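You operate a simulated robot arm through the tools that you are given. There is no shell and no other tool. Be economical: measure what you need, move in short steps, check, and stop when the job is done.

The job below is to be done with a simulated two-armed robot. You get a single attempt, and the scene is never put back.

JOB
Take the blue rag from the short bench top and lay it out flat on the long bench top.

The check looks at the end state, three seconds after you hand in, the way a careful person would. Anything else that was tipped, shoved, dropped, spilled or broken makes it a failure.

ROBOT AND FRAMES
Two 7-joint arms with two-finger parallel grippers on one trunk, on a base that drives. Base frame: it is fixed to the floor where the robot stands at the start and does not move with it; the origin is under the middle of the robot, x ahead of it, y to its left, z up. Readings come in m, degrees, newtons and seconds.
The left shoulder is at the start at [0.07, 0.177, 0.82], the right one opposite. Places, roughly: long bench top [1.3, 0.7, 0.8]. Payload 3.43 kg a hand.
The TCP of each hand is the grasp point between the finger pads, 0.03 m short of the fingertips. In the tool frame z runs along the fingers and y along their closing line. The gripper opens to 0.094 m. The fingers are 0.028 m wide and 0.01 m thick; the gripper's body (0.05 by 0.096 m) begins 0.055 m behind the TCP.
Orientation is told as [roll, pitch, yaw] about the base's x, y, z axes, in that order, counted from this pose: with the fingers straight down and closing along the base's y, the tool's x points along the base's -x, its y along +y and its z along -z.

CONTROLS
- The arms move only by the tool drive_tool. It takes "left_series", "right_series" or both (then of equal length, played together; a hand with none holds still); each is a list of rows, each a list of 3 entries, a list of its own where there are three numbers: the shift along the base's x, y, z in units of 20 mm (1.0 is 20 mm), then the turn, a rotation vector about the base's x, y, z in units of 8 degrees (1.0 is 8 degrees), then the opening, from 0 (shut) to 1 (fully open). In form: [[[tx, ty, tz], [ax, ay, az], jaw], ...]. A call has 1 to 8 rows; each row shifts and turns the commanded pose from where the row before left it. A call with a number of a shift or a turn outside -1 to 1 is refused whole. Rows are played at 5 a second. More than 0.05 m and 8.6 degrees between two rows, or a gripper value outside its range, and nothing of the call is played. A pose out of reach is approached as far as the arm can. The call stops where the force on the tool passes 40 N (or 10 N more than at its start, if that is more) or the arm is blocked; 0.2 s more then pass. Each finger travels about 0.153 m/s and halts on what it meets, pressing with about 41 N; the grip force reading is that of the motor and also rises with nothing between the fingers. The clock runs only during rows and for 0.2 s after the last one: add rows that do not move to give the fingers time. It gives the time, the measured TCP pose, the force on the tool (base axes), the opening and the grip force at its end, in the units of the frame above (readings bear some noise), with the torque about the TCP (base axes, N m) and any sound that the robot's microphone picked up.
- Cameras (640 x 400 px; columns grow to the right, rows downward): "scene" is now at [0.1368, 0.0294, 1.1638]; the picture's right is [0.35, -0.94, 0.00], its down [-0.30, -0.11, -0.95] and it looks along [0.89, 0.33, -0.32] (base axes); focal length 258 px, centre (320, 200). "left" rides on the left gripper at [0.076, -0.014, -0.102] in its tool frame; the picture's right is [0.18, 0.98, 0.00], its down [-0.75, 0.14, -0.64] and it looks along [-0.63, 0.12, 0.77] (tool axes); focal length 243 px, centre (320, 200). "right" rides on the right gripper at [0.076, 0.014, -0.102] in its tool frame; the picture's right is [-0.18, 0.98, 0.00], its down [-0.75, -0.14, -0.64] and it looks along [-0.63, -0.12, 0.77] (tool axes); focal length 243 px, centre (320, 200). There is no depth. A picture from a camera that has moved, and an enlarged one, comes with that camera's place and axes in the base frame and with its lens.
- capture(camera): a new picture of that camera. The clock stands still meanwhile.
- slide_trunk(by): slides the trunk up (or, below 0, down) by that many m; the arms and the scene camera ride with it, the base frame stays. It gives what a move gives, with no picture.
- drive_base(legs): drives the robot by 1 to 6 legs, each [ahead, turn to the left] in m and degrees, along the robot's own axes; the way and the turn of a leg run together, so that a leg with both is an arc; at most 1.5 m and 180 degrees a leg. The arms and the cameras ride along, it lands a little off, and it stops where it bumps. It gives what a move gives.
- head_to(pan, tilt): turns the head with the scene camera to pan (to the left, within 86 degrees either way) and tilt (down, from -29 to 69), counted from straight ahead of the robot. It gives what a move gives.
- inspect(camera, box): a new picture of the part [left, top, right, bottom] of that camera's present view, enlarged. The clock stands still meanwhile.
- job_done(): hands the job in; it is judged then, once.

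Go step by step. Nothing tells you exact positions but the pictures and the camera data: compare them with the known pose of the tool, close in by small moves and look again before you grip or let go. The budget is 120 turns and 100 pictures, counting those below and the enlarged ones. Unless the task says otherwise, let go and move clear before handing in, and close with one line.

The tools are called by a JSON object that holds its "name" and its "arguments". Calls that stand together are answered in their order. drive_tool: Moves the arms, as the interface text tells. Its arguments: {"type":"object","properties":{"left_series":{"type":"array","items":{"type":"array"}},"right_series":{"type":"array","items":{"type":"array"}}},"required":[]} The other tools are called the same way: slide_trunk (by) slides the trunk up or down; drive_base (legs) drives the base; head_to (pan, tilt) turns the head that bears the scene camera; capture (camera) takes a picture; inspect (camera, box) takes an enlarged picture of a part of a camera's view; job_done () hands the job in.

At the start:

```text
time: 0.0
left_tool_pos: [0.4488, 0.3792, 1.0205]
left_orientation: [0.1, 0.0, 0.0]
left_wrist_force: [0.5, 0.1, 0.2]
left_torque: [-0.02, 0.01, 0.02]
left_finger_gap: 0.0941
left_gripper_force: 0.1
right_tool_pos: [0.3525, -0.0616, 1.0069]
right_orientation: [0.1, 0.0, 0.1]
right_wrist_force: [0.5, 0.6, -0.3]
right_torque: [-0.01, 0.02, 0.01]
right_finger_gap: 0.0941
right_gripper_force: 0.0
trunk travel left (down, up): [-0.4, 0.44]
robot x, y, heading: [-0.0054, 0.0001, 0.0]
head pan, tilt: [20.5, 18.5]
```

scene: 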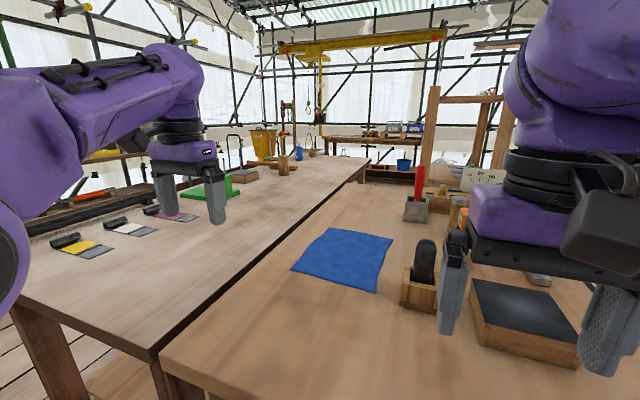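
right: 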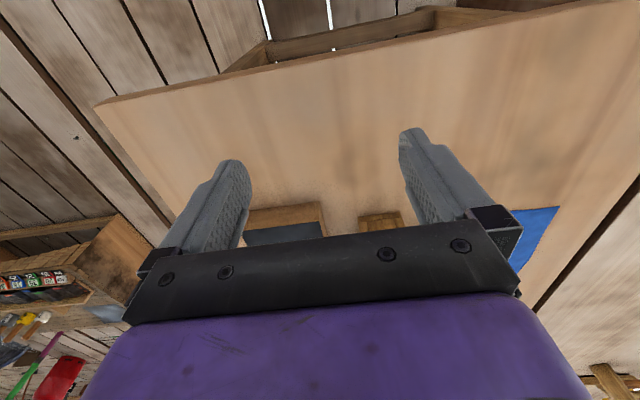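
left: 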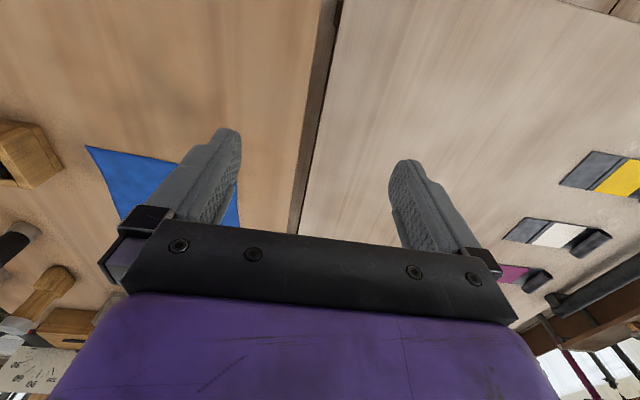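

The blue rag lies on the right-hand (short) bench at roughly x 0.65–0.95, y 0.07–0.30, and the long bench starts at y≈0.42 on the left. I'll look more closely at the rag and the free space.

{"name": "inspect", "arguments": {"camera": "scene", "box": [260, 200, 460, 325]}}

{"name": "head_to", "arguments": {"pan": 40, "tilt": 40}}

{"name": "capture", "arguments": {"camera": "scene"}}

```text
3.20 times, centred on (360, 262) of scene
camera zoom: at [0.1368, 0.0294, 1.1638], right [0.35, -0.94, 0.0], down [-0.3, -0.11, -0.95], along [0.89, 0.33, -0.32], focal length 825 px, centre (192, 0)
```

zoom: 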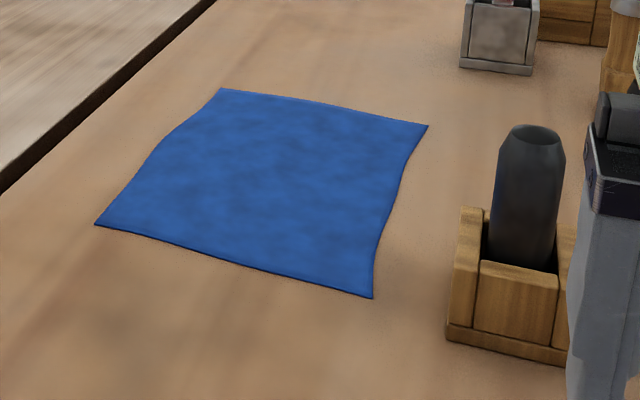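

```text
time: 0.8
left_tool_pos: [0.4484, 0.3783, 1.0197]
left_orientation: [0.0, 0.0, 0.0]
left_wrist_force: [0.4, -0.1, 0.3]
left_torque: [0.0, 0.02, 0.0]
left_finger_gap: 0.094
left_gripper_force: 0.1
right_tool_pos: [0.3541, -0.0612, 1.0077]
right_orientation: [0.1, 0.0, 0.2]
right_wrist_force: [0.2, -0.7, -0.4]
right_torque: [-0.01, 0.03, -0.02]
right_finger_gap: 0.0938
right_gripper_force: 0.1
trunk travel left (down, up): [-0.4, 0.44]
robot x, y, heading: [0.0009, -0.0026, -0.0]
head pan, tilt: [40.0, 40.0]
```

```text
95 pictures are left
camera scene: at [0.1146, 0.0514, 1.13], right [0.64, -0.77, 0.0], down [-0.49, -0.41, -0.77], along [0.59, 0.49, -0.64], focal length 258 px, centre (320, 200)
```

scene: 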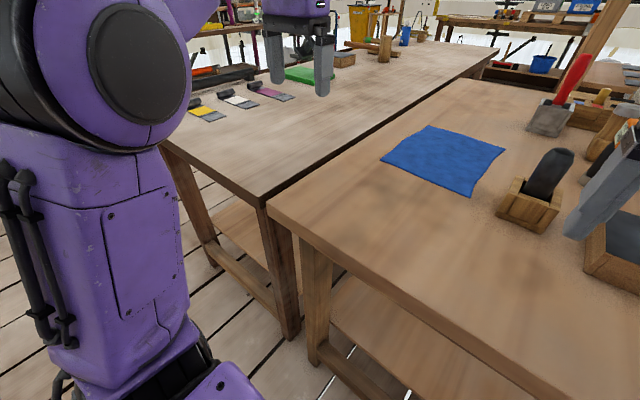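

The rag's near corners are about (0.66, 0.08) and (0.68, 0.31); the bench edge is at x≈0.37. I'll look down to see how much room the base has to go forward.

{"name": "head_to", "arguments": {"pan": 0, "tilt": 69}}

{"name": "capture", "arguments": {"camera": "scene"}}

```text
time: 1.9
left_tool_pos: [0.4475, 0.38, 1.0206]
left_orientation: [0.0, 0.0, -0.1]
left_wrist_force: [0.5, -1.1, 0.9]
left_torque: [-0.04, 0.04, 0.01]
left_finger_gap: 0.0941
left_gripper_force: 0.0
right_tool_pos: [0.3539, -0.0606, 1.0061]
right_orientation: [0.0, 0.1, 0.1]
right_wrist_force: [0.5, 0.4, -0.7]
right_torque: [0.01, 0.01, -0.02]
right_finger_gap: 0.0938
right_gripper_force: 0.0
trunk travel left (down, up): [-0.4, 0.44]
robot x, y, heading: [-0.001, -0.0012, 0.2]
head pan, tilt: [0.0, 68.8]
```

```text
94 pictures are left
camera scene: at [0.1054, -0.0032, 1.0938], right [0.0, -1.0, 0.0], down [-0.93, 0.0, -0.36], along [0.36, 0.0, -0.93], focal length 258 px, centre (320, 200)
```

scene: 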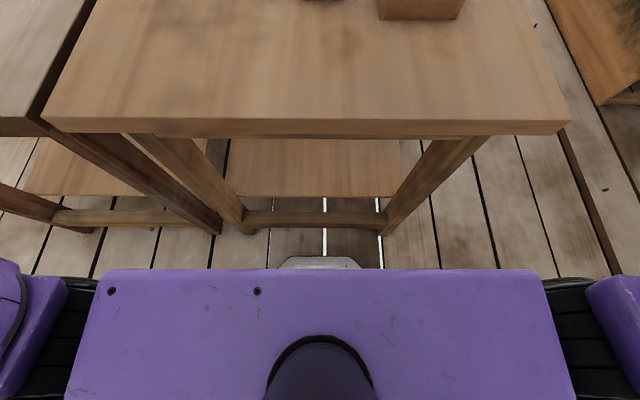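

The bench edge is at x≈0.36, with roughly 0.1 m clear in front of the base. I'll shift the robot about 0.28 m to the left so that both the rag and a clear area on the long bench are within reach.

{"name": "drive_base", "arguments": {"legs": [[-0.15, 0], [0, 90], [0.29, 0], [0, -90], [0.12, 0]]}}

{"name": "head_to", "arguments": {"pan": 0, "tilt": 45}}

{"name": "capture", "arguments": {"camera": "scene"}}

```text
time: 13.4
left_tool_pos: [0.4025, 0.6923, 1.0213]
left_orientation: [0.0, 0.0, 2.0]
left_wrist_force: [0.2, 0.1, 0.3]
left_torque: [0.01, 0.04, -0.03]
left_finger_gap: 0.0938
left_gripper_force: 0.0
right_tool_pos: [0.3224, 0.2485, 1.0062]
right_orientation: [0.0, 0.0, 2.1]
right_wrist_force: [-0.1, -0.6, -1.0]
right_torque: [0.01, 0.02, -0.01]
right_finger_gap: 0.0939
right_gripper_force: 0.0
trunk travel left (down, up): [-0.4, 0.44]
robot x, y, heading: [-0.0343, 0.2976, 1.8]
head pan, tilt: [0.0, 68.8]
```

```text
time: 14.3
left_tool_pos: [0.4031, 0.6921, 1.0204]
left_orientation: [-0.1, 0.0, 1.8]
left_wrist_force: [-0.3, 0.2, 1.2]
left_torque: [0.02, -0.01, 0.0]
left_finger_gap: 0.094
left_gripper_force: 0.0
right_tool_pos: [0.3231, 0.25, 1.0065]
right_orientation: [0.0, 0.1, 2.0]
right_wrist_force: [-0.2, 0.1, 0.1]
right_torque: [-0.03, -0.01, 0.01]
right_finger_gap: 0.094
right_gripper_force: 0.0
trunk travel left (down, up): [-0.4, 0.44]
robot x, y, heading: [-0.0323, 0.2957, 2.1]
head pan, tilt: [0.0, 45.0]
```

```text
93 pictures are left
camera scene: at [0.0979, 0.2987, 1.1226], right [0.03, -1.0, 0.0], down [-0.71, -0.02, -0.71], along [0.71, 0.02, -0.71], focal length 258 px, centre (320, 200)
```

scene: 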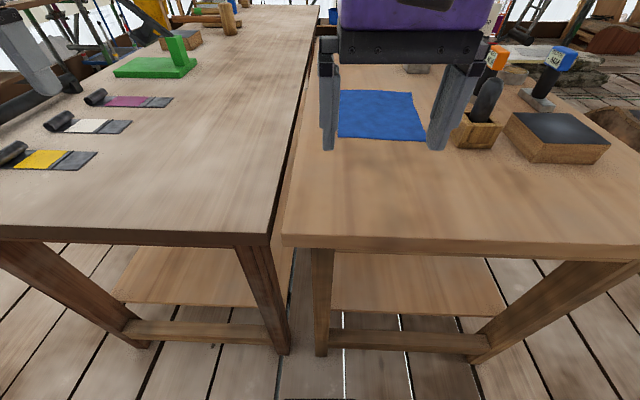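

The robot is now centred on y≈0.30. I'll move ahead a further 0.09 m, correct the heading, and look again.

{"name": "drive_base", "arguments": {"legs": [[0.09, -2]]}}

{"name": "drive_tool", "arguments": {"right_series": [[[0, -0.5, 0.3], [0, 0, -1], 0.5], [[0, -0.5, 0], [0, 0, -1], 0.5], [[0, -0.5, 0], [0, 0, -1], 0.5], [[0, -0.5, 0], [0, 0, -1], 0.5], [[0, -0.5, 0], [0, 0, -1], 0.5], [[0, -0.5, 0], [0, 0, -1], 0.5]], "left_series": [[[0, 0, 0], [0, 0, -1], 0.5], [[0, 0, 0], [0, 0, -1], 0.5], [[0, 0, 0], [0, 0, -1], 0.5], [[0, 0, 0], [0, 0, -1], 0.5], [[0, 0, 0], [0, 0, -1], 0.5], [[0, 0, 0], [0, 0, -1], 0.5]]}}

{"name": "capture", "arguments": {"camera": "scene"}}

```text
time: 15.4
left_tool_pos: [0.5064, 0.6777, 1.0201]
left_orientation: [0.0, 0.0, -0.1]
left_wrist_force: [0.8, -0.3, 0.1]
left_torque: [0.0, 0.05, -0.04]
left_finger_gap: 0.0938
left_gripper_force: 0.0
right_tool_pos: [0.4122, 0.2374, 1.0057]
right_orientation: [0.0, 0.0, -0.1]
right_wrist_force: [0.6, 0.3, 0.4]
right_torque: [0.01, 0.01, -0.03]
right_finger_gap: 0.094
right_gripper_force: 0.0
trunk travel left (down, up): [-0.4, 0.44]
robot x, y, heading: [0.0549, 0.2995, -0.0]
head pan, tilt: [0.0, 45.0]
```

```text
time: 16.8
left_tool_pos: [0.5063, 0.6784, 1.0211]
left_orientation: [0.0, 0.0, -48.2]
left_wrist_force: [-0.1, -1.0, -0.3]
left_torque: [0.03, -0.01, 0.02]
left_finger_gap: 0.0469
left_gripper_force: 0.1
right_tool_pos: [0.4111, 0.1777, 1.0121]
right_orientation: [0.0, 0.0, -48.1]
right_wrist_force: [-0.6, -1.1, -1.0]
right_torque: [-0.05, 0.0, -0.01]
right_finger_gap: 0.047
right_gripper_force: 0.0
trunk travel left (down, up): [-0.4, 0.44]
robot x, y, heading: [0.0579, 0.2958, 0.3]
head pan, tilt: [0.0, 45.0]
```

```text
92 pictures are left
camera scene: at [0.1887, 0.2952, 1.1227], right [0.0, -1.0, 0.0], down [-0.71, 0.0, -0.71], along [0.71, 0.0, -0.71], focal length 258 px, centre (320, 200)
```

scene: 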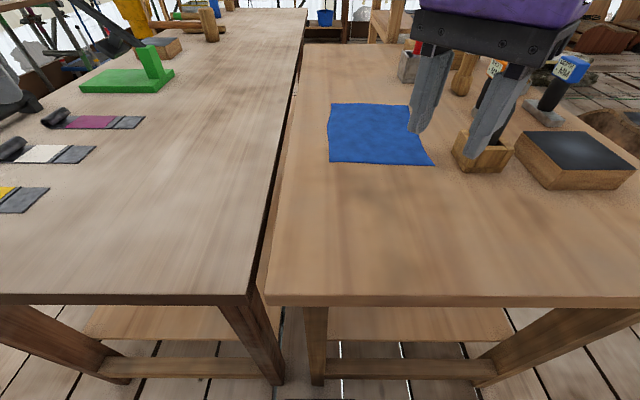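

In the current frame the rag's near corners are about (0.666, 0.272) and (0.648, 0.043), with the gap at y≈0.37. I'll turn both grippers to close along x, to pinch the near hem, and bring them closer from above.

{"name": "drive_tool", "arguments": {"right_series": [[[1, -0.6, -0.3], [0, 0, -0.66], 0.5], [[1, -0.6, -0.3], [0, 0, -0.66], 0.5], [[1, -0.6, -0.3], [0, 0, -0.66], 0.5], [[1, -0.6, -0.3], [0, 0, -0.66], 0.5], [[1, -0.6, -0.3], [0, 0, -0.66], 0.5], [[1, -0.6, -0.3], [0, 0, -0.66], 0.5], [[1, -0.6, -0.3], [0, 0, -0.66], 0.5], [[1, -0.6, -0.3], [0, 0, -0.66], 0.5]], "left_series": [[[0.4, -1, 0], [0, 0, -0.66], 0.5], [[0.4, -1, 0], [0, 0, -0.66], 0.5], [[0.4, -1, 0], [0, 0, -0.66], 0.5], [[0.4, -1, 0], [0, 0, -0.66], 0.5], [[0.4, -1, 0], [0, 0, -0.66], 0.5], [[0.4, -1, 0], [0, 0, -0.66], 0.5], [[0.4, -1, 0], [0, 0, -0.66], 0.5], [[0.4, -1, 0], [0, 0, -0.66], 0.5]]}}

{"name": "drive_tool", "arguments": {"right_series": [[[1, 0, -0.6], [0, 0, 0], 0.5], [[1, 0, -0.6], [0, 0, 0], 0.5], [[1, 0, -0.6], [0, 0, 0], 0.5], [[1, -0.5, -0.6], [0, 0, 0], 0.5], [[0.2, 0, -0.6], [0, 0, 0], 0.5], [[0, 0, -0.3], [0, 0, 0], 0.5]], "left_series": [[[0.4, -1, -0.3], [0, 0, 0], 0.5], [[0.4, -1, -0.3], [0, 0, 0], 0.5], [[0.4, -1, -0.3], [0, 0, 0], 0.5], [[0.4, -1, -0.3], [0, 0, 0], 0.5], [[0.4, -1, -0.3], [0, 0, 0], 0.5], [[0.4, -1, -0.3], [0, 0, 0], 0.5]]}}

{"name": "capture", "arguments": {"camera": "scene"}}

```text
time: 18.6
left_tool_pos: [0.5702, 0.5173, 1.0191]
left_orientation: [-0.1, 0.1, -90.4]
left_wrist_force: [0.2, -0.4, -0.2]
left_torque: [0.02, -0.01, -0.02]
left_finger_gap: 0.0469
left_gripper_force: 0.1
right_tool_pos: [0.5722, 0.0801, 0.9644]
right_orientation: [0.0, 0.0, -90.3]
right_wrist_force: [0.7, 0.2, -0.5]
right_torque: [0.01, -0.03, -0.01]
right_finger_gap: 0.0468
right_gripper_force: 0.0
trunk travel left (down, up): [-0.4, 0.44]
robot x, y, heading: [0.0588, 0.299, -0.3]
head pan, tilt: [0.0, 45.0]
```

```text
time: 20.0
left_tool_pos: [0.6183, 0.3968, 0.9844]
left_orientation: [0.0, 0.0, -90.3]
left_wrist_force: [0.1, -0.4, -0.5]
left_torque: [-0.01, 0.03, 0.01]
left_finger_gap: 0.0472
left_gripper_force: 0.1
right_tool_pos: [0.6556, 0.0705, 0.8964]
right_orientation: [-0.2, 0.0, -90.2]
right_wrist_force: [-0.2, -0.6, -0.3]
right_torque: [0.01, 0.03, -0.03]
right_finger_gap: 0.0472
right_gripper_force: 0.1
trunk travel left (down, up): [-0.4, 0.44]
robot x, y, heading: [0.0582, 0.2982, -0.1]
head pan, tilt: [0.0, 45.0]
```

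```text
91 pictures are left
camera scene: at [0.1897, 0.2949, 1.1225], right [0.0, -1.0, 0.0], down [-0.71, 0.0, -0.71], along [0.71, 0.0, -0.71], focal length 258 px, centre (320, 200)
```

scene: 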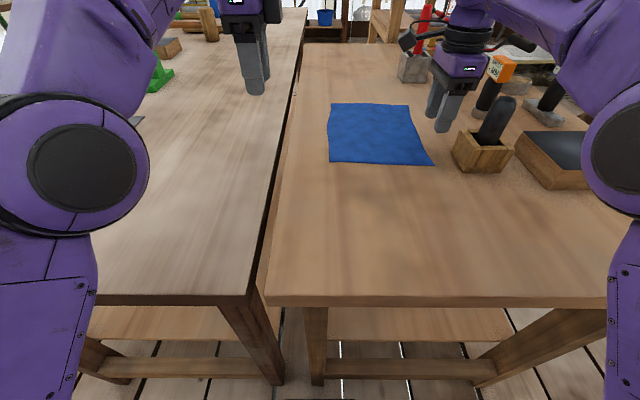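

Calibration matches the view (right fingertips appear where predicted). I'll bring the left hand over the left near corner and lower the right one a little, then look through the wrist cameras.

{"name": "drive_tool", "arguments": {"left_series": [[[0.32, -0.92, -0.75], [0, 0, 0], 0.5], [[0.32, -0.92, -0.75], [0, 0, 0], 0.5], [[0.32, -0.92, -0.75], [0, 0, 0], 0.5], [[0.32, -0.92, -0.75], [0, 0, 0], 0.5], [[0.32, -0.92, -0.75], [0, 0, 0], 0.5], [[0.32, -0.92, -0.75], [0, 0, 0], 0.5], [[0.32, -0.92, -0.75], [0, 0, 0], 0.5], [[0.32, -0.92, -0.75], [0, 0, 0], 0.5]], "right_series": [[[0, 0, -0.25], [0, 0, 0], 0.5], [[0, 0, -0.25], [0, 0, 0], 0.5], [[0, 0, -0.25], [0, 0, 0], 0.5], [[0, 0, -0.25], [0, 0, 0], 0.5], [[0, 0, -0.25], [0, 0, 0], 0.5], [[0, 0, -0.25], [0, 0, 0], 0.5], [[0, 0, -0.25], [0, 0, 0], 0.5], [[0, 0, -0.25], [0, 0, 0], 0.5]]}}

{"name": "capture", "arguments": {"camera": "right"}}

{"name": "capture", "arguments": {"camera": "left"}}

{"name": "inspect", "arguments": {"camera": "scene", "box": [280, 80, 480, 205]}}

```text
time: 21.8
left_tool_pos: [0.6729, 0.3277, 0.8506]
left_orientation: [0.5, 0.0, -90.3]
left_wrist_force: [1.0, 3.3, 18.9]
left_torque: [0.17, 0.51, -0.3]
left_finger_gap: 0.046
left_gripper_force: 0.1
left hand out of reach, approached as far as the arm can: row 3, 4, 5, 6, 7, 8
right_tool_pos: [0.6534, 0.0715, 0.8608]
right_orientation: [0.2, -0.1, -90.2]
right_wrist_force: [-0.6, 0.2, 1.3]
right_torque: [0.02, -0.01, 0.02]
right_finger_gap: 0.0473
right_gripper_force: 0.0
trunk travel left (down, up): [-0.4, 0.44]
robot x, y, heading: [0.0622, 0.2952, -0.1]
head pan, tilt: [0.0, 45.0]
```

```text
90 pictures are left
camera right: at [0.6674, 0.1486, 0.9624], right [0.98, -0.19, 0.0], down [-0.15, -0.75, 0.64], along [-0.12, -0.63, -0.77], focal length 243 px, centre (320, 200)
```

right: 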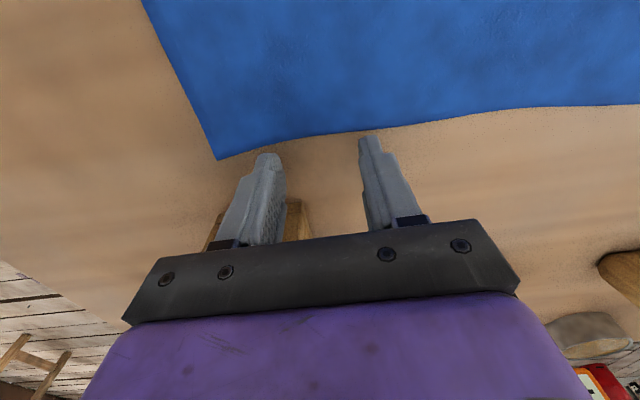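

```text
89 pictures are left
camera left: at [0.6581, 0.4037, 0.9515], right [0.98, 0.18, 0.01], down [0.13, -0.75, 0.64], along [0.12, -0.63, -0.77], focal length 243 px, centre (320, 200)
```

left: 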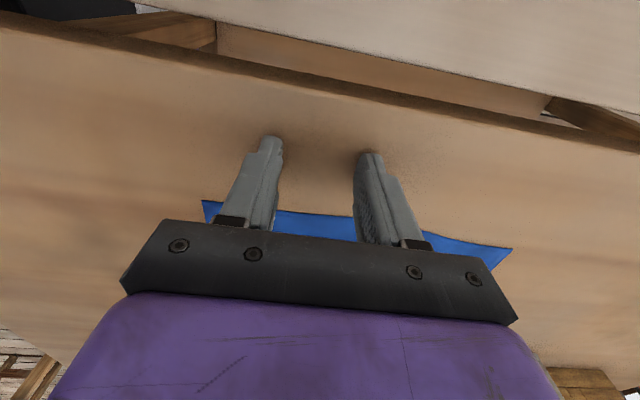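

```text
3.20 times, centred on (380, 142) of scene
camera zoom: at [0.186, 0.2962, 1.1235], right [0.0, -1.0, 0.0], down [-0.71, 0.0, -0.71], along [0.71, 0.0, -0.71], focal length 825 px, centre (128, 384)
```

zoom: 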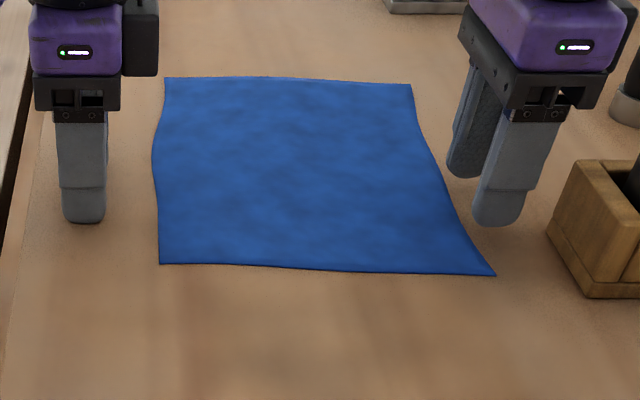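

Triangulating between the cameras (and the left fingertips already touching at TCP z≈0.851) puts the bench top at z≈0.82, so the rag is closer: near corners at about (0.584, 0.077) and (0.600, 0.275). I'll lift the hands and shift them to just above that near hem.

{"name": "drive_tool", "arguments": {"left_series": [[[0, 0, 0.9], [0, 0, 0], 0.5], [[0, 0, 0.9], [0, 0, 0], 0.5], [[-0.8, -0.4, 0], [0, 0, 0], 0.5], [[-0.8, -0.4, 0], [0, 0, 0], 0.5], [[-0.8, -0.4, 0], [0, 0, 0], 0.5], [[-0.8, -0.4, 0], [0, 0, 0], 0.5]], "right_series": [[[0, 0, 0.6], [0, 0, 0], 0.5], [[0, 0, 0.6], [0, 0, 0], 0.5], [[-0.8, 0.2, 0], [0, 0, 0], 0.5], [[-0.8, 0.2, 0], [0, 0, 0], 0.5], [[-0.8, 0.2, 0], [0, 0, 0], 0.5], [[-0.8, 0.2, 0], [0, 0, 0], 0.5]]}}

{"name": "capture", "arguments": {"camera": "right"}}

{"name": "capture", "arguments": {"camera": "left"}}

{"name": "inspect", "arguments": {"camera": "scene", "box": [280, 80, 480, 205]}}

```text
time: 23.2
left_tool_pos: [0.6084, 0.3077, 0.8643]
left_orientation: [0.0, -0.1, -90.2]
left_wrist_force: [-0.7, -0.4, 0.1]
left_torque: [-0.04, 0.03, -0.01]
left_finger_gap: 0.047
left_gripper_force: 0.1
left hand out of reach, approached as far as the arm can: row 1, 2
right_tool_pos: [0.5893, 0.0892, 0.8846]
right_orientation: [0.1, 0.1, -90.1]
right_wrist_force: [-0.4, 0.6, 0.9]
right_torque: [0.03, -0.01, -0.03]
right_finger_gap: 0.0472
right_gripper_force: 0.1
trunk travel left (down, up): [-0.4, 0.44]
robot x, y, heading: [0.0575, 0.2993, -0.2]
head pan, tilt: [0.0, 45.0]
```

```text
87 pictures are left
camera right: at [0.6036, 0.1651, 0.9855], right [0.98, -0.19, 0.0], down [-0.14, -0.75, 0.64], along [-0.12, -0.63, -0.77], focal length 243 px, centre (320, 200)
```

right: 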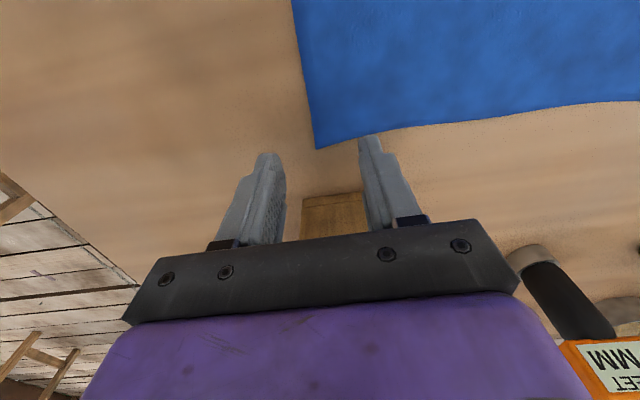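

```text
86 pictures are left
camera left: at [0.5938, 0.3831, 0.9641], right [0.98, 0.18, 0.0], down [0.14, -0.75, 0.64], along [0.12, -0.63, -0.77], focal length 243 px, centre (320, 200)
```

left: 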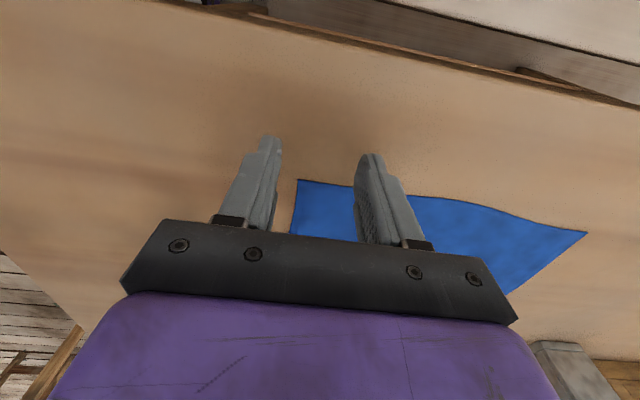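

```text
3.20 times, centred on (380, 142) of scene
camera zoom: at [0.1878, 0.2956, 1.1228], right [0.0, -1.0, 0.0], down [-0.71, 0.0, -0.71], along [0.71, 0.0, -0.71], focal length 825 px, centre (128, 384)
```

zoom: 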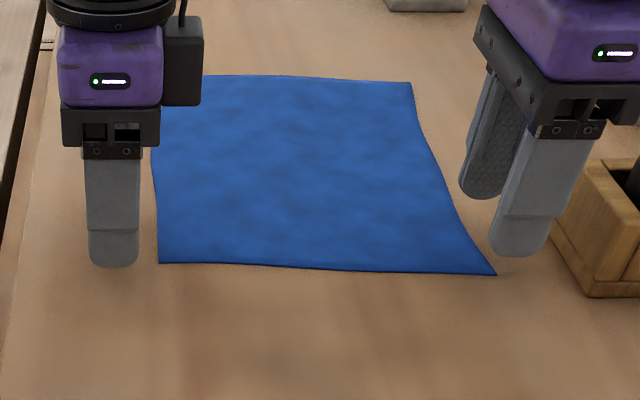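

Both wrist cameras confirm the corners at about (0.583, 0.080) and (0.597, 0.281). I'll align both hands on the hem and descend close to the cloth.

{"name": "drive_tool", "arguments": {"left_series": [[[-0.1, -0.8, 0], [0, 0, 0], 0.4], [[-0.1, -0.8, 0], [0, 0, 0], 0.4], [[-0.1, -0.7, 0], [0, 0, 0], 0.4], [[0, 0, -0.2], [0, 0, 0], 0.4]], "right_series": [[[0, 0.2, -0.4], [0, 0, 0], 0.4], [[0, 0.2, -0.4], [0, 0, 0], 0.4], [[0, 0.1, -0.2], [0, 0, 0], 0.4], [[0, 0, -0.2], [0, 0, 0], 0.4]]}}

{"name": "capture", "arguments": {"camera": "right"}}

{"name": "capture", "arguments": {"camera": "left"}}

{"name": "inspect", "arguments": {"camera": "scene", "box": [280, 80, 480, 205]}}

```text
time: 24.2
left_tool_pos: [0.6065, 0.268, 0.8631]
left_orientation: [-0.1, -1.0, -89.5]
left_wrist_force: [-0.8, 0.2, -0.4]
left_torque: [0.03, 0.02, 0.0]
left_finger_gap: 0.0377
left_gripper_force: 0.2
right_tool_pos: [0.5913, 0.0983, 0.8594]
right_orientation: [0.0, -0.1, -90.2]
right_wrist_force: [0.4, 1.1, 0.6]
right_torque: [0.01, 0.01, -0.01]
right_finger_gap: 0.0375
right_gripper_force: 0.0
trunk travel left (down, up): [-0.4, 0.44]
robot x, y, heading: [0.062, 0.2991, 0.3]
head pan, tilt: [0.0, 45.0]
```

```text
84 pictures are left
camera right: at [0.6053, 0.1748, 0.9605], right [0.98, -0.19, 0.0], down [-0.14, -0.75, 0.64], along [-0.12, -0.63, -0.77], focal length 243 px, centre (320, 200)
```

right: 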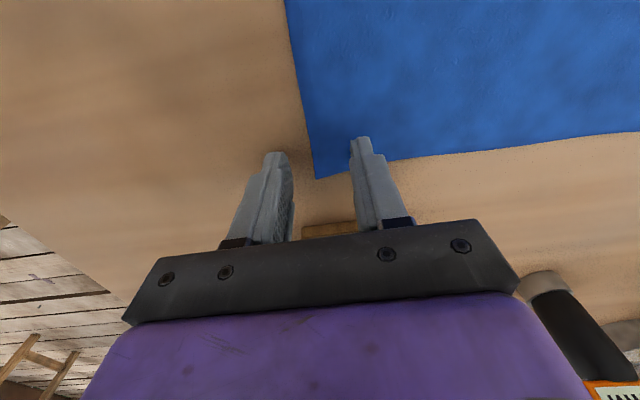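

```text
83 pictures are left
camera left: at [0.5913, 0.345, 0.9618], right [0.98, 0.19, 0.0], down [0.15, -0.74, 0.66], along [0.12, -0.64, -0.76], focal length 243 px, centre (320, 200)
```

left: 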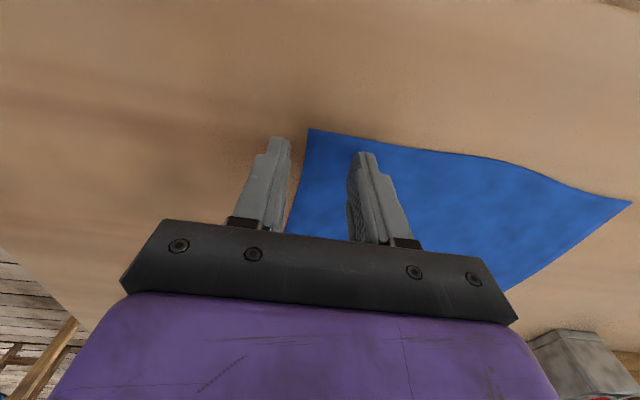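

```text
3.20 times, centred on (380, 142) of scene
camera zoom: at [0.1888, 0.2956, 1.1226], right [0.0, -1.0, 0.0], down [-0.71, 0.0, -0.71], along [0.71, 0.0, -0.71], focal length 825 px, centre (128, 384)
```

zoom: 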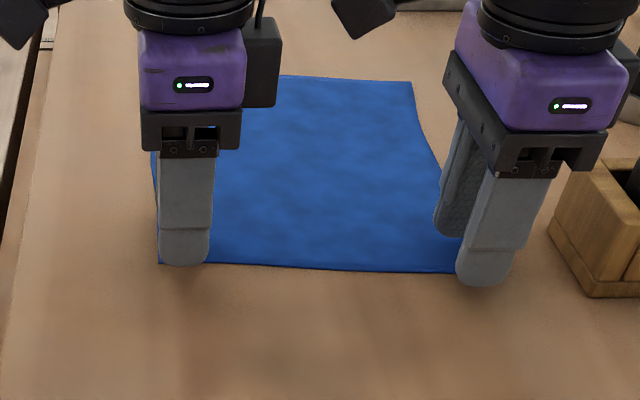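

Both grippers straddle the hem. I'll lower them to touch and then close gently.

{"name": "drive_tool", "arguments": {"left_series": [[[-0.1, 0, -0.3], [0, 0, 0], 0.4], [[0, 0, -0.3], [0, 0, 0], 0.4], [[0, 0, -0.1], [0, 0, 0], 0.4]], "right_series": [[[0, 0, -0.2], [0, 0, 0], 0.4], [[0, 0, -0.2], [0, 0, 0], 0.4], [[0, 0, -0.1], [0, 0, 0], 0.4]]}}

```text
time: 25.0
left_tool_pos: [0.6047, 0.2685, 0.8517]
left_orientation: [0.7, -0.7, -89.5]
left_wrist_force: [-0.8, 0.6, 9.5]
left_torque: [0.07, -0.22, 0.0]
left_finger_gap: 0.0373
left_gripper_force: 0.0
right_tool_pos: [0.5912, 0.0981, 0.8514]
right_orientation: [0.3, -0.1, -90.1]
right_wrist_force: [-1.5, 0.9, 7.8]
right_torque: [0.13, -0.21, 0.03]
right_finger_gap: 0.0367
right_gripper_force: 0.1
trunk travel left (down, up): [-0.4, 0.44]
robot x, y, heading: [0.0605, 0.2985, -0.0]
head pan, tilt: [0.0, 45.0]
stopped in row 3 (left hand): the force on the tool passed its limit (the readings are from after the stop); the commanded pose is now the measured one
```

Both hands touch lightly (8–10 N), tips at z≈0.821. Now I close both grippers.

{"name": "drive_tool", "arguments": {"left_series": [[[0, 0, 0], [0, 0, 0], 0.2], [[0, 0, 0], [0, 0, 0], 0.0], [[0, 0, 0], [0, 0, 0], 0.0], [[0, 0, 0], [0, 0, 0], 0.0]], "right_series": [[[0, 0, 0], [0, 0, 0], 0.2], [[0, 0, 0], [0, 0, 0], 0.0], [[0, 0, 0], [0, 0, 0], 0.0], [[0, 0, 0], [0, 0, 0], 0.0]]}}

{"name": "capture", "arguments": {"camera": "right"}}

{"name": "capture", "arguments": {"camera": "left"}}

```text
time: 26.0
left_tool_pos: [0.6015, 0.2672, 0.8516]
left_orientation: [0.6, -0.6, -89.5]
left_wrist_force: [-0.2, 0.7, 17.5]
left_torque: [0.05, -0.01, 0.0]
left_finger_gap: 0.0
left_gripper_force: 32.9
right_tool_pos: [0.5901, 0.0989, 0.8514]
right_orientation: [0.1, 0.0, -90.1]
right_wrist_force: [1.5, -0.7, 14.0]
right_torque: [0.02, -0.1, 0.02]
right_finger_gap: 0.0
right_gripper_force: 33.1
trunk travel left (down, up): [-0.4, 0.44]
robot x, y, heading: [0.0596, 0.3004, 0.1]
head pan, tilt: [0.0, 45.0]
```

```text
81 pictures are left
camera right: at [0.6035, 0.1753, 0.9534], right [0.98, -0.19, 0.0], down [-0.15, -0.75, 0.64], along [-0.12, -0.63, -0.77], focal length 243 px, centre (320, 200)
```

right: 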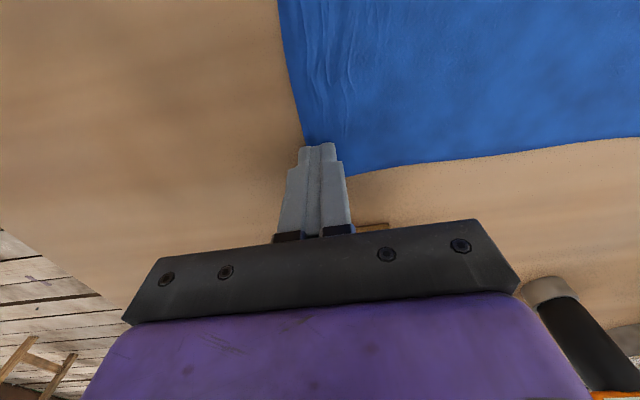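

```text
80 pictures are left
camera left: at [0.5865, 0.3442, 0.9519], right [0.98, 0.19, 0.01], down [0.14, -0.75, 0.65], along [0.13, -0.64, -0.76], focal length 243 px, centre (320, 200)
```

left: 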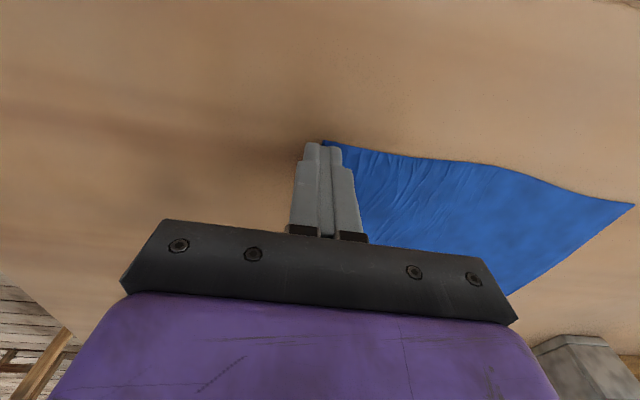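

The cloth has wrinkled towards both pinches, so it's probably gripped. I'll lift slightly to test it.

{"name": "drive_tool", "arguments": {"left_series": [[[0, 0, 0.5], [0, 0, 0], 0.0], [[0, 0, 0.5], [0, 0, 0], 0.0], [[0, 0, 0.5], [0, 0, 0], 0.0], [[0, 0, 0.5], [0, 0, 0], 0.0]], "right_series": [[[0, 0, 0.5], [0, 0, 0], 0.0], [[0, 0, 0.5], [0, 0, 0], 0.0], [[0, 0, 0.5], [0, 0, 0], 0.0], [[0, 0, 0.5], [0, 0, 0], 0.0]]}}

{"name": "capture", "arguments": {"camera": "scene"}}

```text
time: 27.0
left_tool_pos: [0.6058, 0.2658, 0.8886]
left_orientation: [0.4, -0.5, -89.8]
left_wrist_force: [-0.6, -0.4, 0.1]
left_torque: [0.02, 0.01, 0.0]
left_finger_gap: 0.0
left_gripper_force: 32.9
right_tool_pos: [0.593, 0.098, 0.8888]
right_orientation: [0.0, 0.1, -90.1]
right_wrist_force: [-0.5, 0.0, -0.2]
right_torque: [0.0, 0.02, 0.01]
right_finger_gap: 0.0
right_gripper_force: 32.8
trunk travel left (down, up): [-0.4, 0.44]
robot x, y, heading: [0.0578, 0.2992, -0.1]
head pan, tilt: [0.0, 45.0]
```

```text
79 pictures are left
camera scene: at [0.1887, 0.2957, 1.1226], right [0.0, -1.0, 0.0], down [-0.71, 0.0, -0.71], along [0.71, 0.0, -0.71], focal length 258 px, centre (320, 200)
```

scene: 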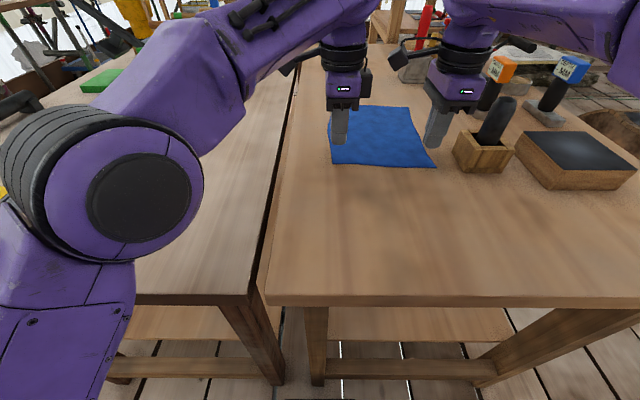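

{"name": "inspect", "arguments": {"camera": "scene", "box": [300, 90, 460, 190]}}

{"name": "capture", "arguments": {"camera": "right"}}

{"name": "capture", "arguments": {"camera": "left"}}

```text
4.00 times, centred on (380, 140) of scene
camera zoom: at [0.1887, 0.2957, 1.1226], right [0.0, -1.0, 0.0], down [-0.71, 0.0, -0.71], along [0.71, 0.0, -0.71], focal length 1031 px, centre (80, 440)
```

zoom: 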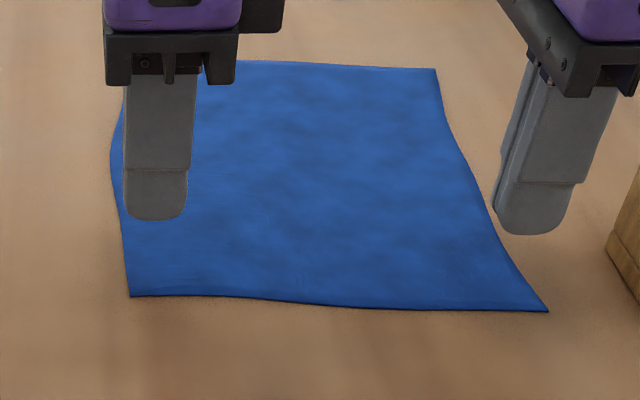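

```text
77 pictures are left
camera right: at [0.6064, 0.1747, 0.9914], right [0.98, -0.19, 0.0], down [-0.14, -0.75, 0.64], along [-0.12, -0.63, -0.77], focal length 243 px, centre (320, 200)
```

right: 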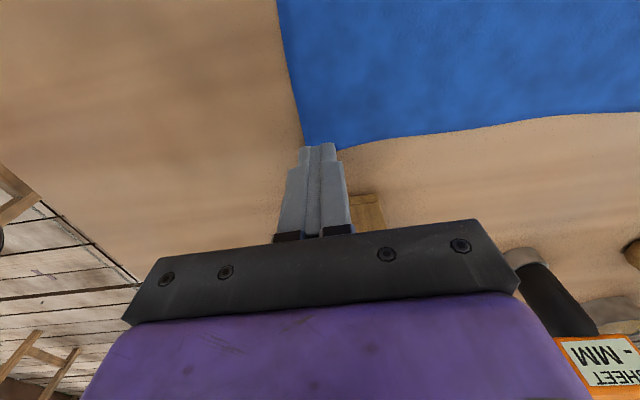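

```text
76 pictures are left
camera left: at [0.5895, 0.3422, 0.9895], right [0.98, 0.19, 0.01], down [0.14, -0.75, 0.65], along [0.13, -0.64, -0.76], focal length 243 px, centre (320, 200)
```

left: 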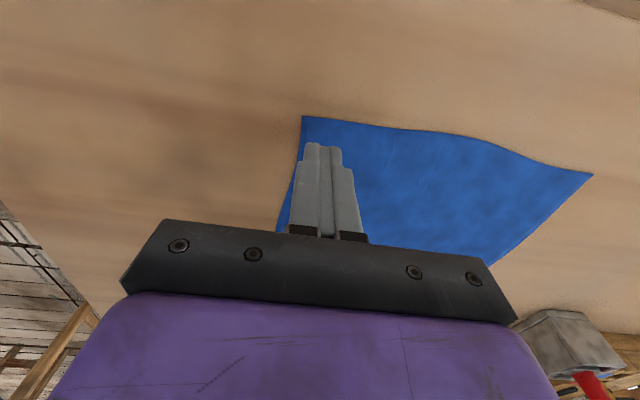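

The pinch slipped out and the cloth relaxed flat again. I'll retry with the right hand only, with a wider opening, both fingers on the cloth and firmer pressure.

{"name": "drive_tool", "arguments": {"right_series": [[[1, 0.2, 0], [0, 0, 0], 0.7], [[1, 0.2, 0], [0, 0, 0], 0.7], [[0, 0, -0.8], [0, 0, 0], 0.7], [[0, 0, -0.8], [0, 0, 0], 0.7], [[0, 0, -0.4], [0, 0, 0], 0.7]]}}

{"name": "drive_tool", "arguments": {"right_series": [[[0, 0, -0.15], [0, 0, 0], 0.7], [[0, 0, -0.15], [0, 0, 0], 0.7]]}}

```text
time: 28.2
left_tool_pos: [0.6027, 0.2669, 0.8897]
left_orientation: [0.5, -0.5, -89.6]
left_wrist_force: [0.3, 0.8, -0.7]
left_torque: [-0.03, -0.01, 0.0]
left_finger_gap: 0.0
left_gripper_force: 33.1
right_tool_pos: [0.6313, 0.1069, 0.8514]
right_orientation: [0.5, -0.1, -90.2]
right_wrist_force: [3.8, -0.6, 19.1]
right_torque: [0.05, 0.52, 0.0]
right_finger_gap: 0.0643
right_gripper_force: 0.0
trunk travel left (down, up): [-0.4, 0.44]
robot x, y, heading: [0.0554, 0.2992, -0.0]
head pan, tilt: [0.0, 45.0]
```

```text
time: 28.7
left_tool_pos: [0.6041, 0.2674, 0.8905]
left_orientation: [0.4, -0.6, -89.6]
left_wrist_force: [0.5, 0.0, 0.8]
left_torque: [-0.02, 0.06, 0.01]
left_finger_gap: 0.0
left_gripper_force: 33.1
right_tool_pos: [0.6318, 0.106, 0.8518]
right_orientation: [0.9, -0.1, -90.1]
right_wrist_force: [-2.4, 0.5, 20.8]
right_torque: [0.05, 0.91, -0.02]
right_finger_gap: 0.0671
right_gripper_force: 0.8
trunk travel left (down, up): [-0.4, 0.44]
robot x, y, heading: [0.0627, 0.3007, -0.0]
head pan, tilt: [0.0, 45.0]
stopped in row 2 (right hand): the force on the tool passed its limit (the readings are from after the stop); the commanded pose is now the measured one
```

Pressing at about 20 N with both fingers on the cloth. Now I close and look.

{"name": "drive_tool", "arguments": {"right_series": [[[0, 0, 0], [0, 0, 0], 0.5], [[0, 0, 0], [0, 0, 0], 0.3]]}}

{"name": "capture", "arguments": {"camera": "right"}}

{"name": "inspect", "arguments": {"camera": "scene", "box": [300, 90, 460, 190]}}

{"name": "drive_tool", "arguments": {"right_series": [[[0, 0, 0], [0, 0, 0], 0.1], [[0, 0, 0], [0, 0, 0], 0.0], [[0, 0, 0], [0, 0, 0], 0.0]]}}

{"name": "capture", "arguments": {"camera": "right"}}

```text
time: 29.3
left_tool_pos: [0.6046, 0.2667, 0.8918]
left_orientation: [0.6, -0.5, -89.7]
left_wrist_force: [-0.7, 0.1, -0.9]
left_torque: [-0.02, -0.02, 0.0]
left_finger_gap: 0.0
left_gripper_force: 33.7
right_tool_pos: [0.6315, 0.1052, 0.8514]
right_orientation: [0.9, -0.2, -90.2]
right_wrist_force: [4.2, -1.0, 26.3]
right_torque: [0.02, 0.37, -0.02]
right_finger_gap: 0.0253
right_gripper_force: 0.0
trunk travel left (down, up): [-0.4, 0.44]
robot x, y, heading: [0.0585, 0.2998, -0.0]
head pan, tilt: [0.0, 45.0]
```

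```text
75 pictures are left
camera right: at [0.6446, 0.1827, 0.9536], right [0.98, -0.19, 0.02], down [-0.15, -0.75, 0.64], along [-0.11, -0.63, -0.77], focal length 243 px, centre (320, 200)
```

right: 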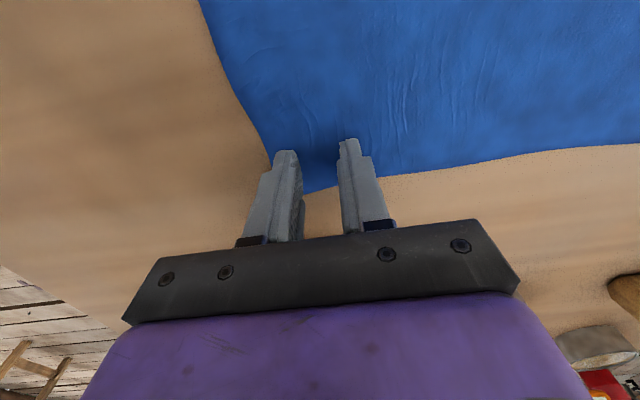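

```text
4.00 times, centred on (380, 140) of scene
camera zoom: at [0.1865, 0.2966, 1.1231], right [0.0, -1.0, 0.0], down [-0.71, 0.0, -0.71], along [0.71, 0.0, -0.71], focal length 1031 px, centre (80, 440)
```

zoom: 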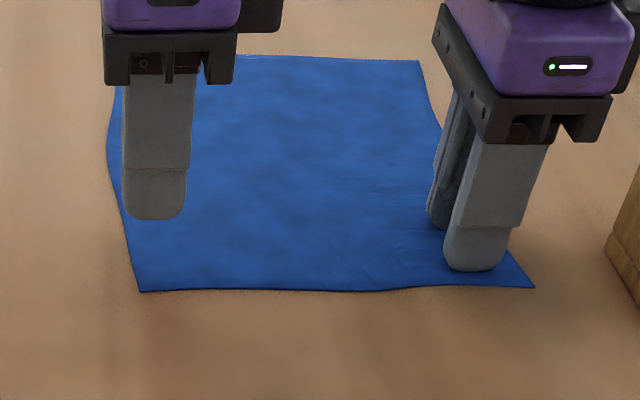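

```text
time: 30.1
left_tool_pos: [0.6015, 0.2654, 0.8895]
left_orientation: [0.6, -0.6, -89.7]
left_wrist_force: [-0.2, 0.5, -0.1]
left_torque: [0.02, -0.02, 0.0]
left_finger_gap: 0.0
left_gripper_force: 33.2
right_tool_pos: [0.6302, 0.1065, 0.8516]
right_orientation: [0.8, -0.2, -90.2]
right_wrist_force: [-2.7, 0.0, 28.6]
right_torque: [0.07, 0.16, 0.02]
right_finger_gap: 0.0
right_gripper_force: 33.2
trunk travel left (down, up): [-0.4, 0.44]
robot x, y, heading: [0.056, 0.303, -0.1]
head pan, tilt: [0.0, 45.0]
```

```text
73 pictures are left
camera right: at [0.6431, 0.1828, 0.9534], right [0.98, -0.19, 0.01], down [-0.15, -0.75, 0.64], along [-0.11, -0.63, -0.77], focal length 243 px, centre (320, 200)
```

right: 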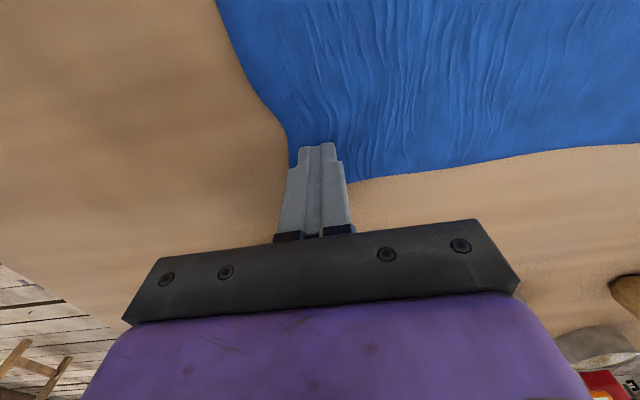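

The cloth compresses rather than folding, so a flat pinch won't hold, but friction does drag it well. I'll check whether the right hand holds anything, and touch the long bench with the left hand to compare heights, since I may slide the rag across.

{"name": "drive_tool", "arguments": {"right_series": [[[0, 0, 0.5], [0, 0, 0], 0.0], [[0, 0, 0.5], [0, 0, 0], 0.0], [[0, 0, 0.5], [0, 0, 0], 0.0], [[0, 0, 0.5], [0, 0, 0], 0.0], [[0, 0, 0], [0, 0, 0], 0.0], [[0, 0, 0], [0, 0, 0], 0.0], [[0, 0, 0], [0, 0, 0], 0], [[0, 0, 0], [0, 0, 0], 0]], "left_series": [[[0, 1, 0.2], [0, 0, 0], 0], [[0, 1, 0], [0, 0, 0], 0], [[-0.3, 1, 0], [0, 0, 0], 0], [[-0.3, 1, 0], [0, 0, 0], 0], [[-0.3, 1, 0], [0, 0, 0], 0], [[-0.3, 1, 0], [0, 0, 0], 0], [[-0.3, 1, 0], [0, 0, 0], 0], [[0, 1, 0], [0, 0, 0], 0]]}}

{"name": "capture", "arguments": {"camera": "scene"}}

{"name": "capture", "arguments": {"camera": "left"}}

{"name": "drive_tool", "arguments": {"left_series": [[[0, 0, -1], [0, 0, 0], 0], [[0, 0, -0.8], [0, 0, 0], 0], [[0, 0, -0.2], [0, 0, 0], 0], [[0, 0, -0.2], [0, 0, 0], 0]]}}

```text
time: 31.9
left_tool_pos: [0.5739, 0.4266, 0.8913]
left_orientation: [0.4, -0.5, -89.7]
left_wrist_force: [0.4, 0.7, 0.1]
left_torque: [-0.05, 0.01, 0.0]
left_finger_gap: 0.0
left_gripper_force: 32.8
right_tool_pos: [0.6337, 0.1067, 0.8892]
right_orientation: [0.5, -0.1, -90.1]
right_wrist_force: [0.2, -0.1, -0.3]
right_torque: [-0.03, -0.03, 0.0]
right_finger_gap: 0.0
right_gripper_force: 33.1
trunk travel left (down, up): [-0.4, 0.44]
robot x, y, heading: [0.0537, 0.2956, 0.1]
head pan, tilt: [0.0, 45.0]
```

```text
72 pictures are left
camera scene: at [0.1889, 0.2962, 1.1226], right [0.0, -1.0, 0.0], down [-0.71, 0.0, -0.71], along [0.71, 0.0, -0.71], focal length 258 px, centre (320, 200)
```

scene: 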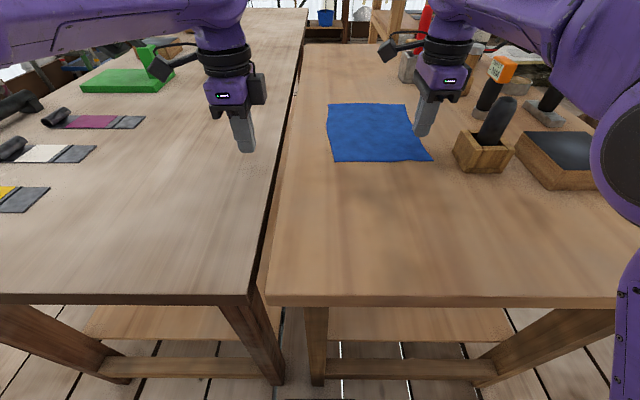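

```text
71 pictures are left
camera left: at [0.5585, 0.5032, 0.9929], right [0.98, 0.19, 0.01], down [0.14, -0.75, 0.65], along [0.13, -0.64, -0.76], focal length 243 px, centre (320, 200)
```

left: 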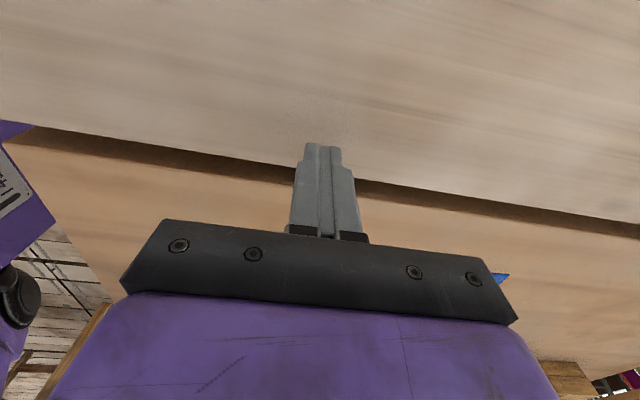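

```text
time: 32.9
left_tool_pos: [0.5752, 0.4256, 0.8496]
left_orientation: [0.6, -0.5, -89.6]
left_wrist_force: [1.1, 0.8, 5.0]
left_torque: [0.06, 0.01, -0.03]
left_finger_gap: 0.0
left_gripper_force: 32.8
right_tool_pos: [0.6323, 0.1058, 0.8891]
right_orientation: [0.4, -0.1, -90.1]
right_wrist_force: [-0.7, 0.2, -0.2]
right_torque: [0.0, 0.03, 0.01]
right_finger_gap: 0.0002
right_gripper_force: 33.4
trunk travel left (down, up): [-0.4, 0.44]
robot x, y, heading: [0.0568, 0.2983, -0.1]
head pan, tilt: [0.0, 45.0]
```

The long bench is at practically the same height (≈0.82), with a gap of about 2 cm at y≈0.367–0.387. I'll slide the rag by friction, first pulling it about 0.14 m towards me with the right hand pressed on the middle of its near edge, and the left hand lifted clear.

{"name": "drive_tool", "arguments": {"left_series": [[[0, 0, 1], [0, 0, 0], 0], [[0, 0, 1], [0, 0, 0], 0], [[0, 1, 1], [0, 0, 0], 0], [[0, 1, 1], [0, 0, 0], 0], [[0, 1, 1], [0, 0, 0], 0], [[0, 1, 0], [0, 0, 0], 0]], "right_series": [[[0, 1, 0.2], [0, 0, 0], 0.4], [[0, 1, 0], [0, 0, 0], 0.4], [[0, 1, 0], [0, 0, 0], 0.4], [[0, 0.6, -0.2], [0, 0, 0], 0.4], [[0, 0, -0.9], [0, 0, 0], 0.4], [[0, 0, -0.9], [0, 0, 0], 0.4]]}}

{"name": "drive_tool", "arguments": {"right_series": [[[0, 0, -0.15], [0, 0, 0], 0.4], [[0, 0, -0.1], [0, 0, 0], 0.4]]}}

{"name": "inspect", "arguments": {"camera": "scene", "box": [280, 80, 480, 205]}}

```text
time: 34.3
left_tool_pos: [0.5754, 0.5055, 0.949]
left_orientation: [0.4, -0.3, -89.7]
left_wrist_force: [-0.6, -0.2, 0.2]
left_torque: [0.02, -0.01, 0.02]
left_finger_gap: 0.0
left_gripper_force: 33.2
right_tool_pos: [0.6322, 0.1786, 0.8513]
right_orientation: [0.4, 0.0, -90.1]
right_wrist_force: [-0.8, -0.1, 0.8]
right_torque: [0.01, -0.01, -0.02]
right_finger_gap: 0.0376
right_gripper_force: 0.6
trunk travel left (down, up): [-0.4, 0.44]
robot x, y, heading: [0.0597, 0.2952, -0.0]
head pan, tilt: [0.0, 45.0]
```

```text
time: 34.9
left_tool_pos: [0.5742, 0.5061, 0.9509]
left_orientation: [0.6, -0.5, -89.7]
left_wrist_force: [-0.9, -0.1, 0.0]
left_torque: [0.01, 0.01, 0.01]
left_finger_gap: 0.0
left_gripper_force: 33.2
right_tool_pos: [0.6323, 0.177, 0.8515]
right_orientation: [1.0, -0.1, -90.2]
right_wrist_force: [2.2, -2.1, 26.2]
right_torque: [-0.05, 0.67, 0.04]
right_finger_gap: 0.0359
right_gripper_force: 0.1
trunk travel left (down, up): [-0.4, 0.44]
robot x, y, heading: [0.058, 0.3003, 0.1]
head pan, tilt: [0.0, 45.0]
```

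```text
3.20 times, centred on (380, 142) of scene
camera zoom: at [0.1862, 0.2963, 1.1234], right [0.0, -1.0, 0.0], down [-0.71, 0.0, -0.71], along [0.71, 0.0, -0.71], focal length 825 px, centre (128, 384)
```

zoom: 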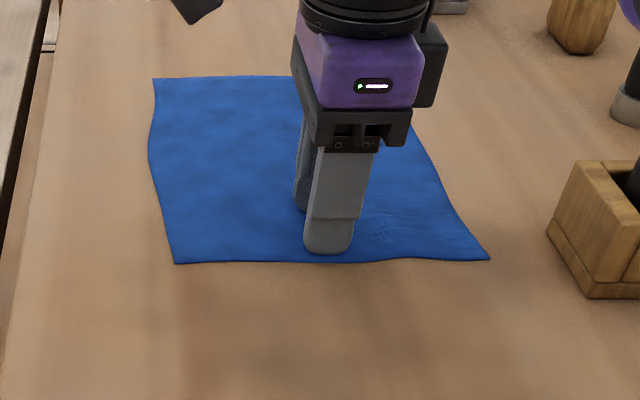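

The right hand presses at 26 N in the middle of the near edge. I'll drag it slowly towards the robot.

{"name": "drive_tool", "arguments": {"right_series": [[[-0.5, 0, 0], [0, 0, 0], 0.4], [[-0.6, 0, 0], [0, 0, 0], 0.4], [[-0.6, 0, 0], [0, 0, 0], 0.4], [[-0.6, 0, 0], [0, 0, 0], 0.4]]}}

{"name": "capture", "arguments": {"camera": "scene"}}

```text
time: 35.7
left_tool_pos: [0.5737, 0.5057, 0.9482]
left_orientation: [0.6, -0.5, -89.5]
left_wrist_force: [0.3, 0.4, -1.0]
left_torque: [-0.01, 0.01, 0.02]
left_finger_gap: 0.0
left_gripper_force: 32.5
right_tool_pos: [0.6025, 0.1789, 0.8523]
right_orientation: [1.1, 0.2, -90.2]
right_wrist_force: [-2.3, 2.0, 17.1]
right_torque: [0.06, 0.54, -0.06]
right_finger_gap: 0.0391
right_gripper_force: 0.9
trunk travel left (down, up): [-0.4, 0.44]
robot x, y, heading: [0.0603, 0.3015, -0.0]
head pan, tilt: [0.0, 45.0]
stopped in row 3 (right hand): the force on the tool passed its limit (the readings are from after the stop); the commanded pose is now the measured one
```

```text
69 pictures are left
camera scene: at [0.1874, 0.2964, 1.1224], right [0.0, -1.0, 0.0], down [-0.71, 0.0, -0.71], along [0.71, 0.0, -0.71], focal length 258 px, centre (320, 200)
```

scene: 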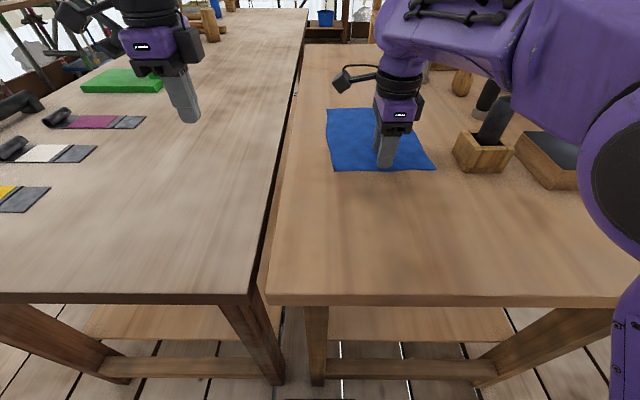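

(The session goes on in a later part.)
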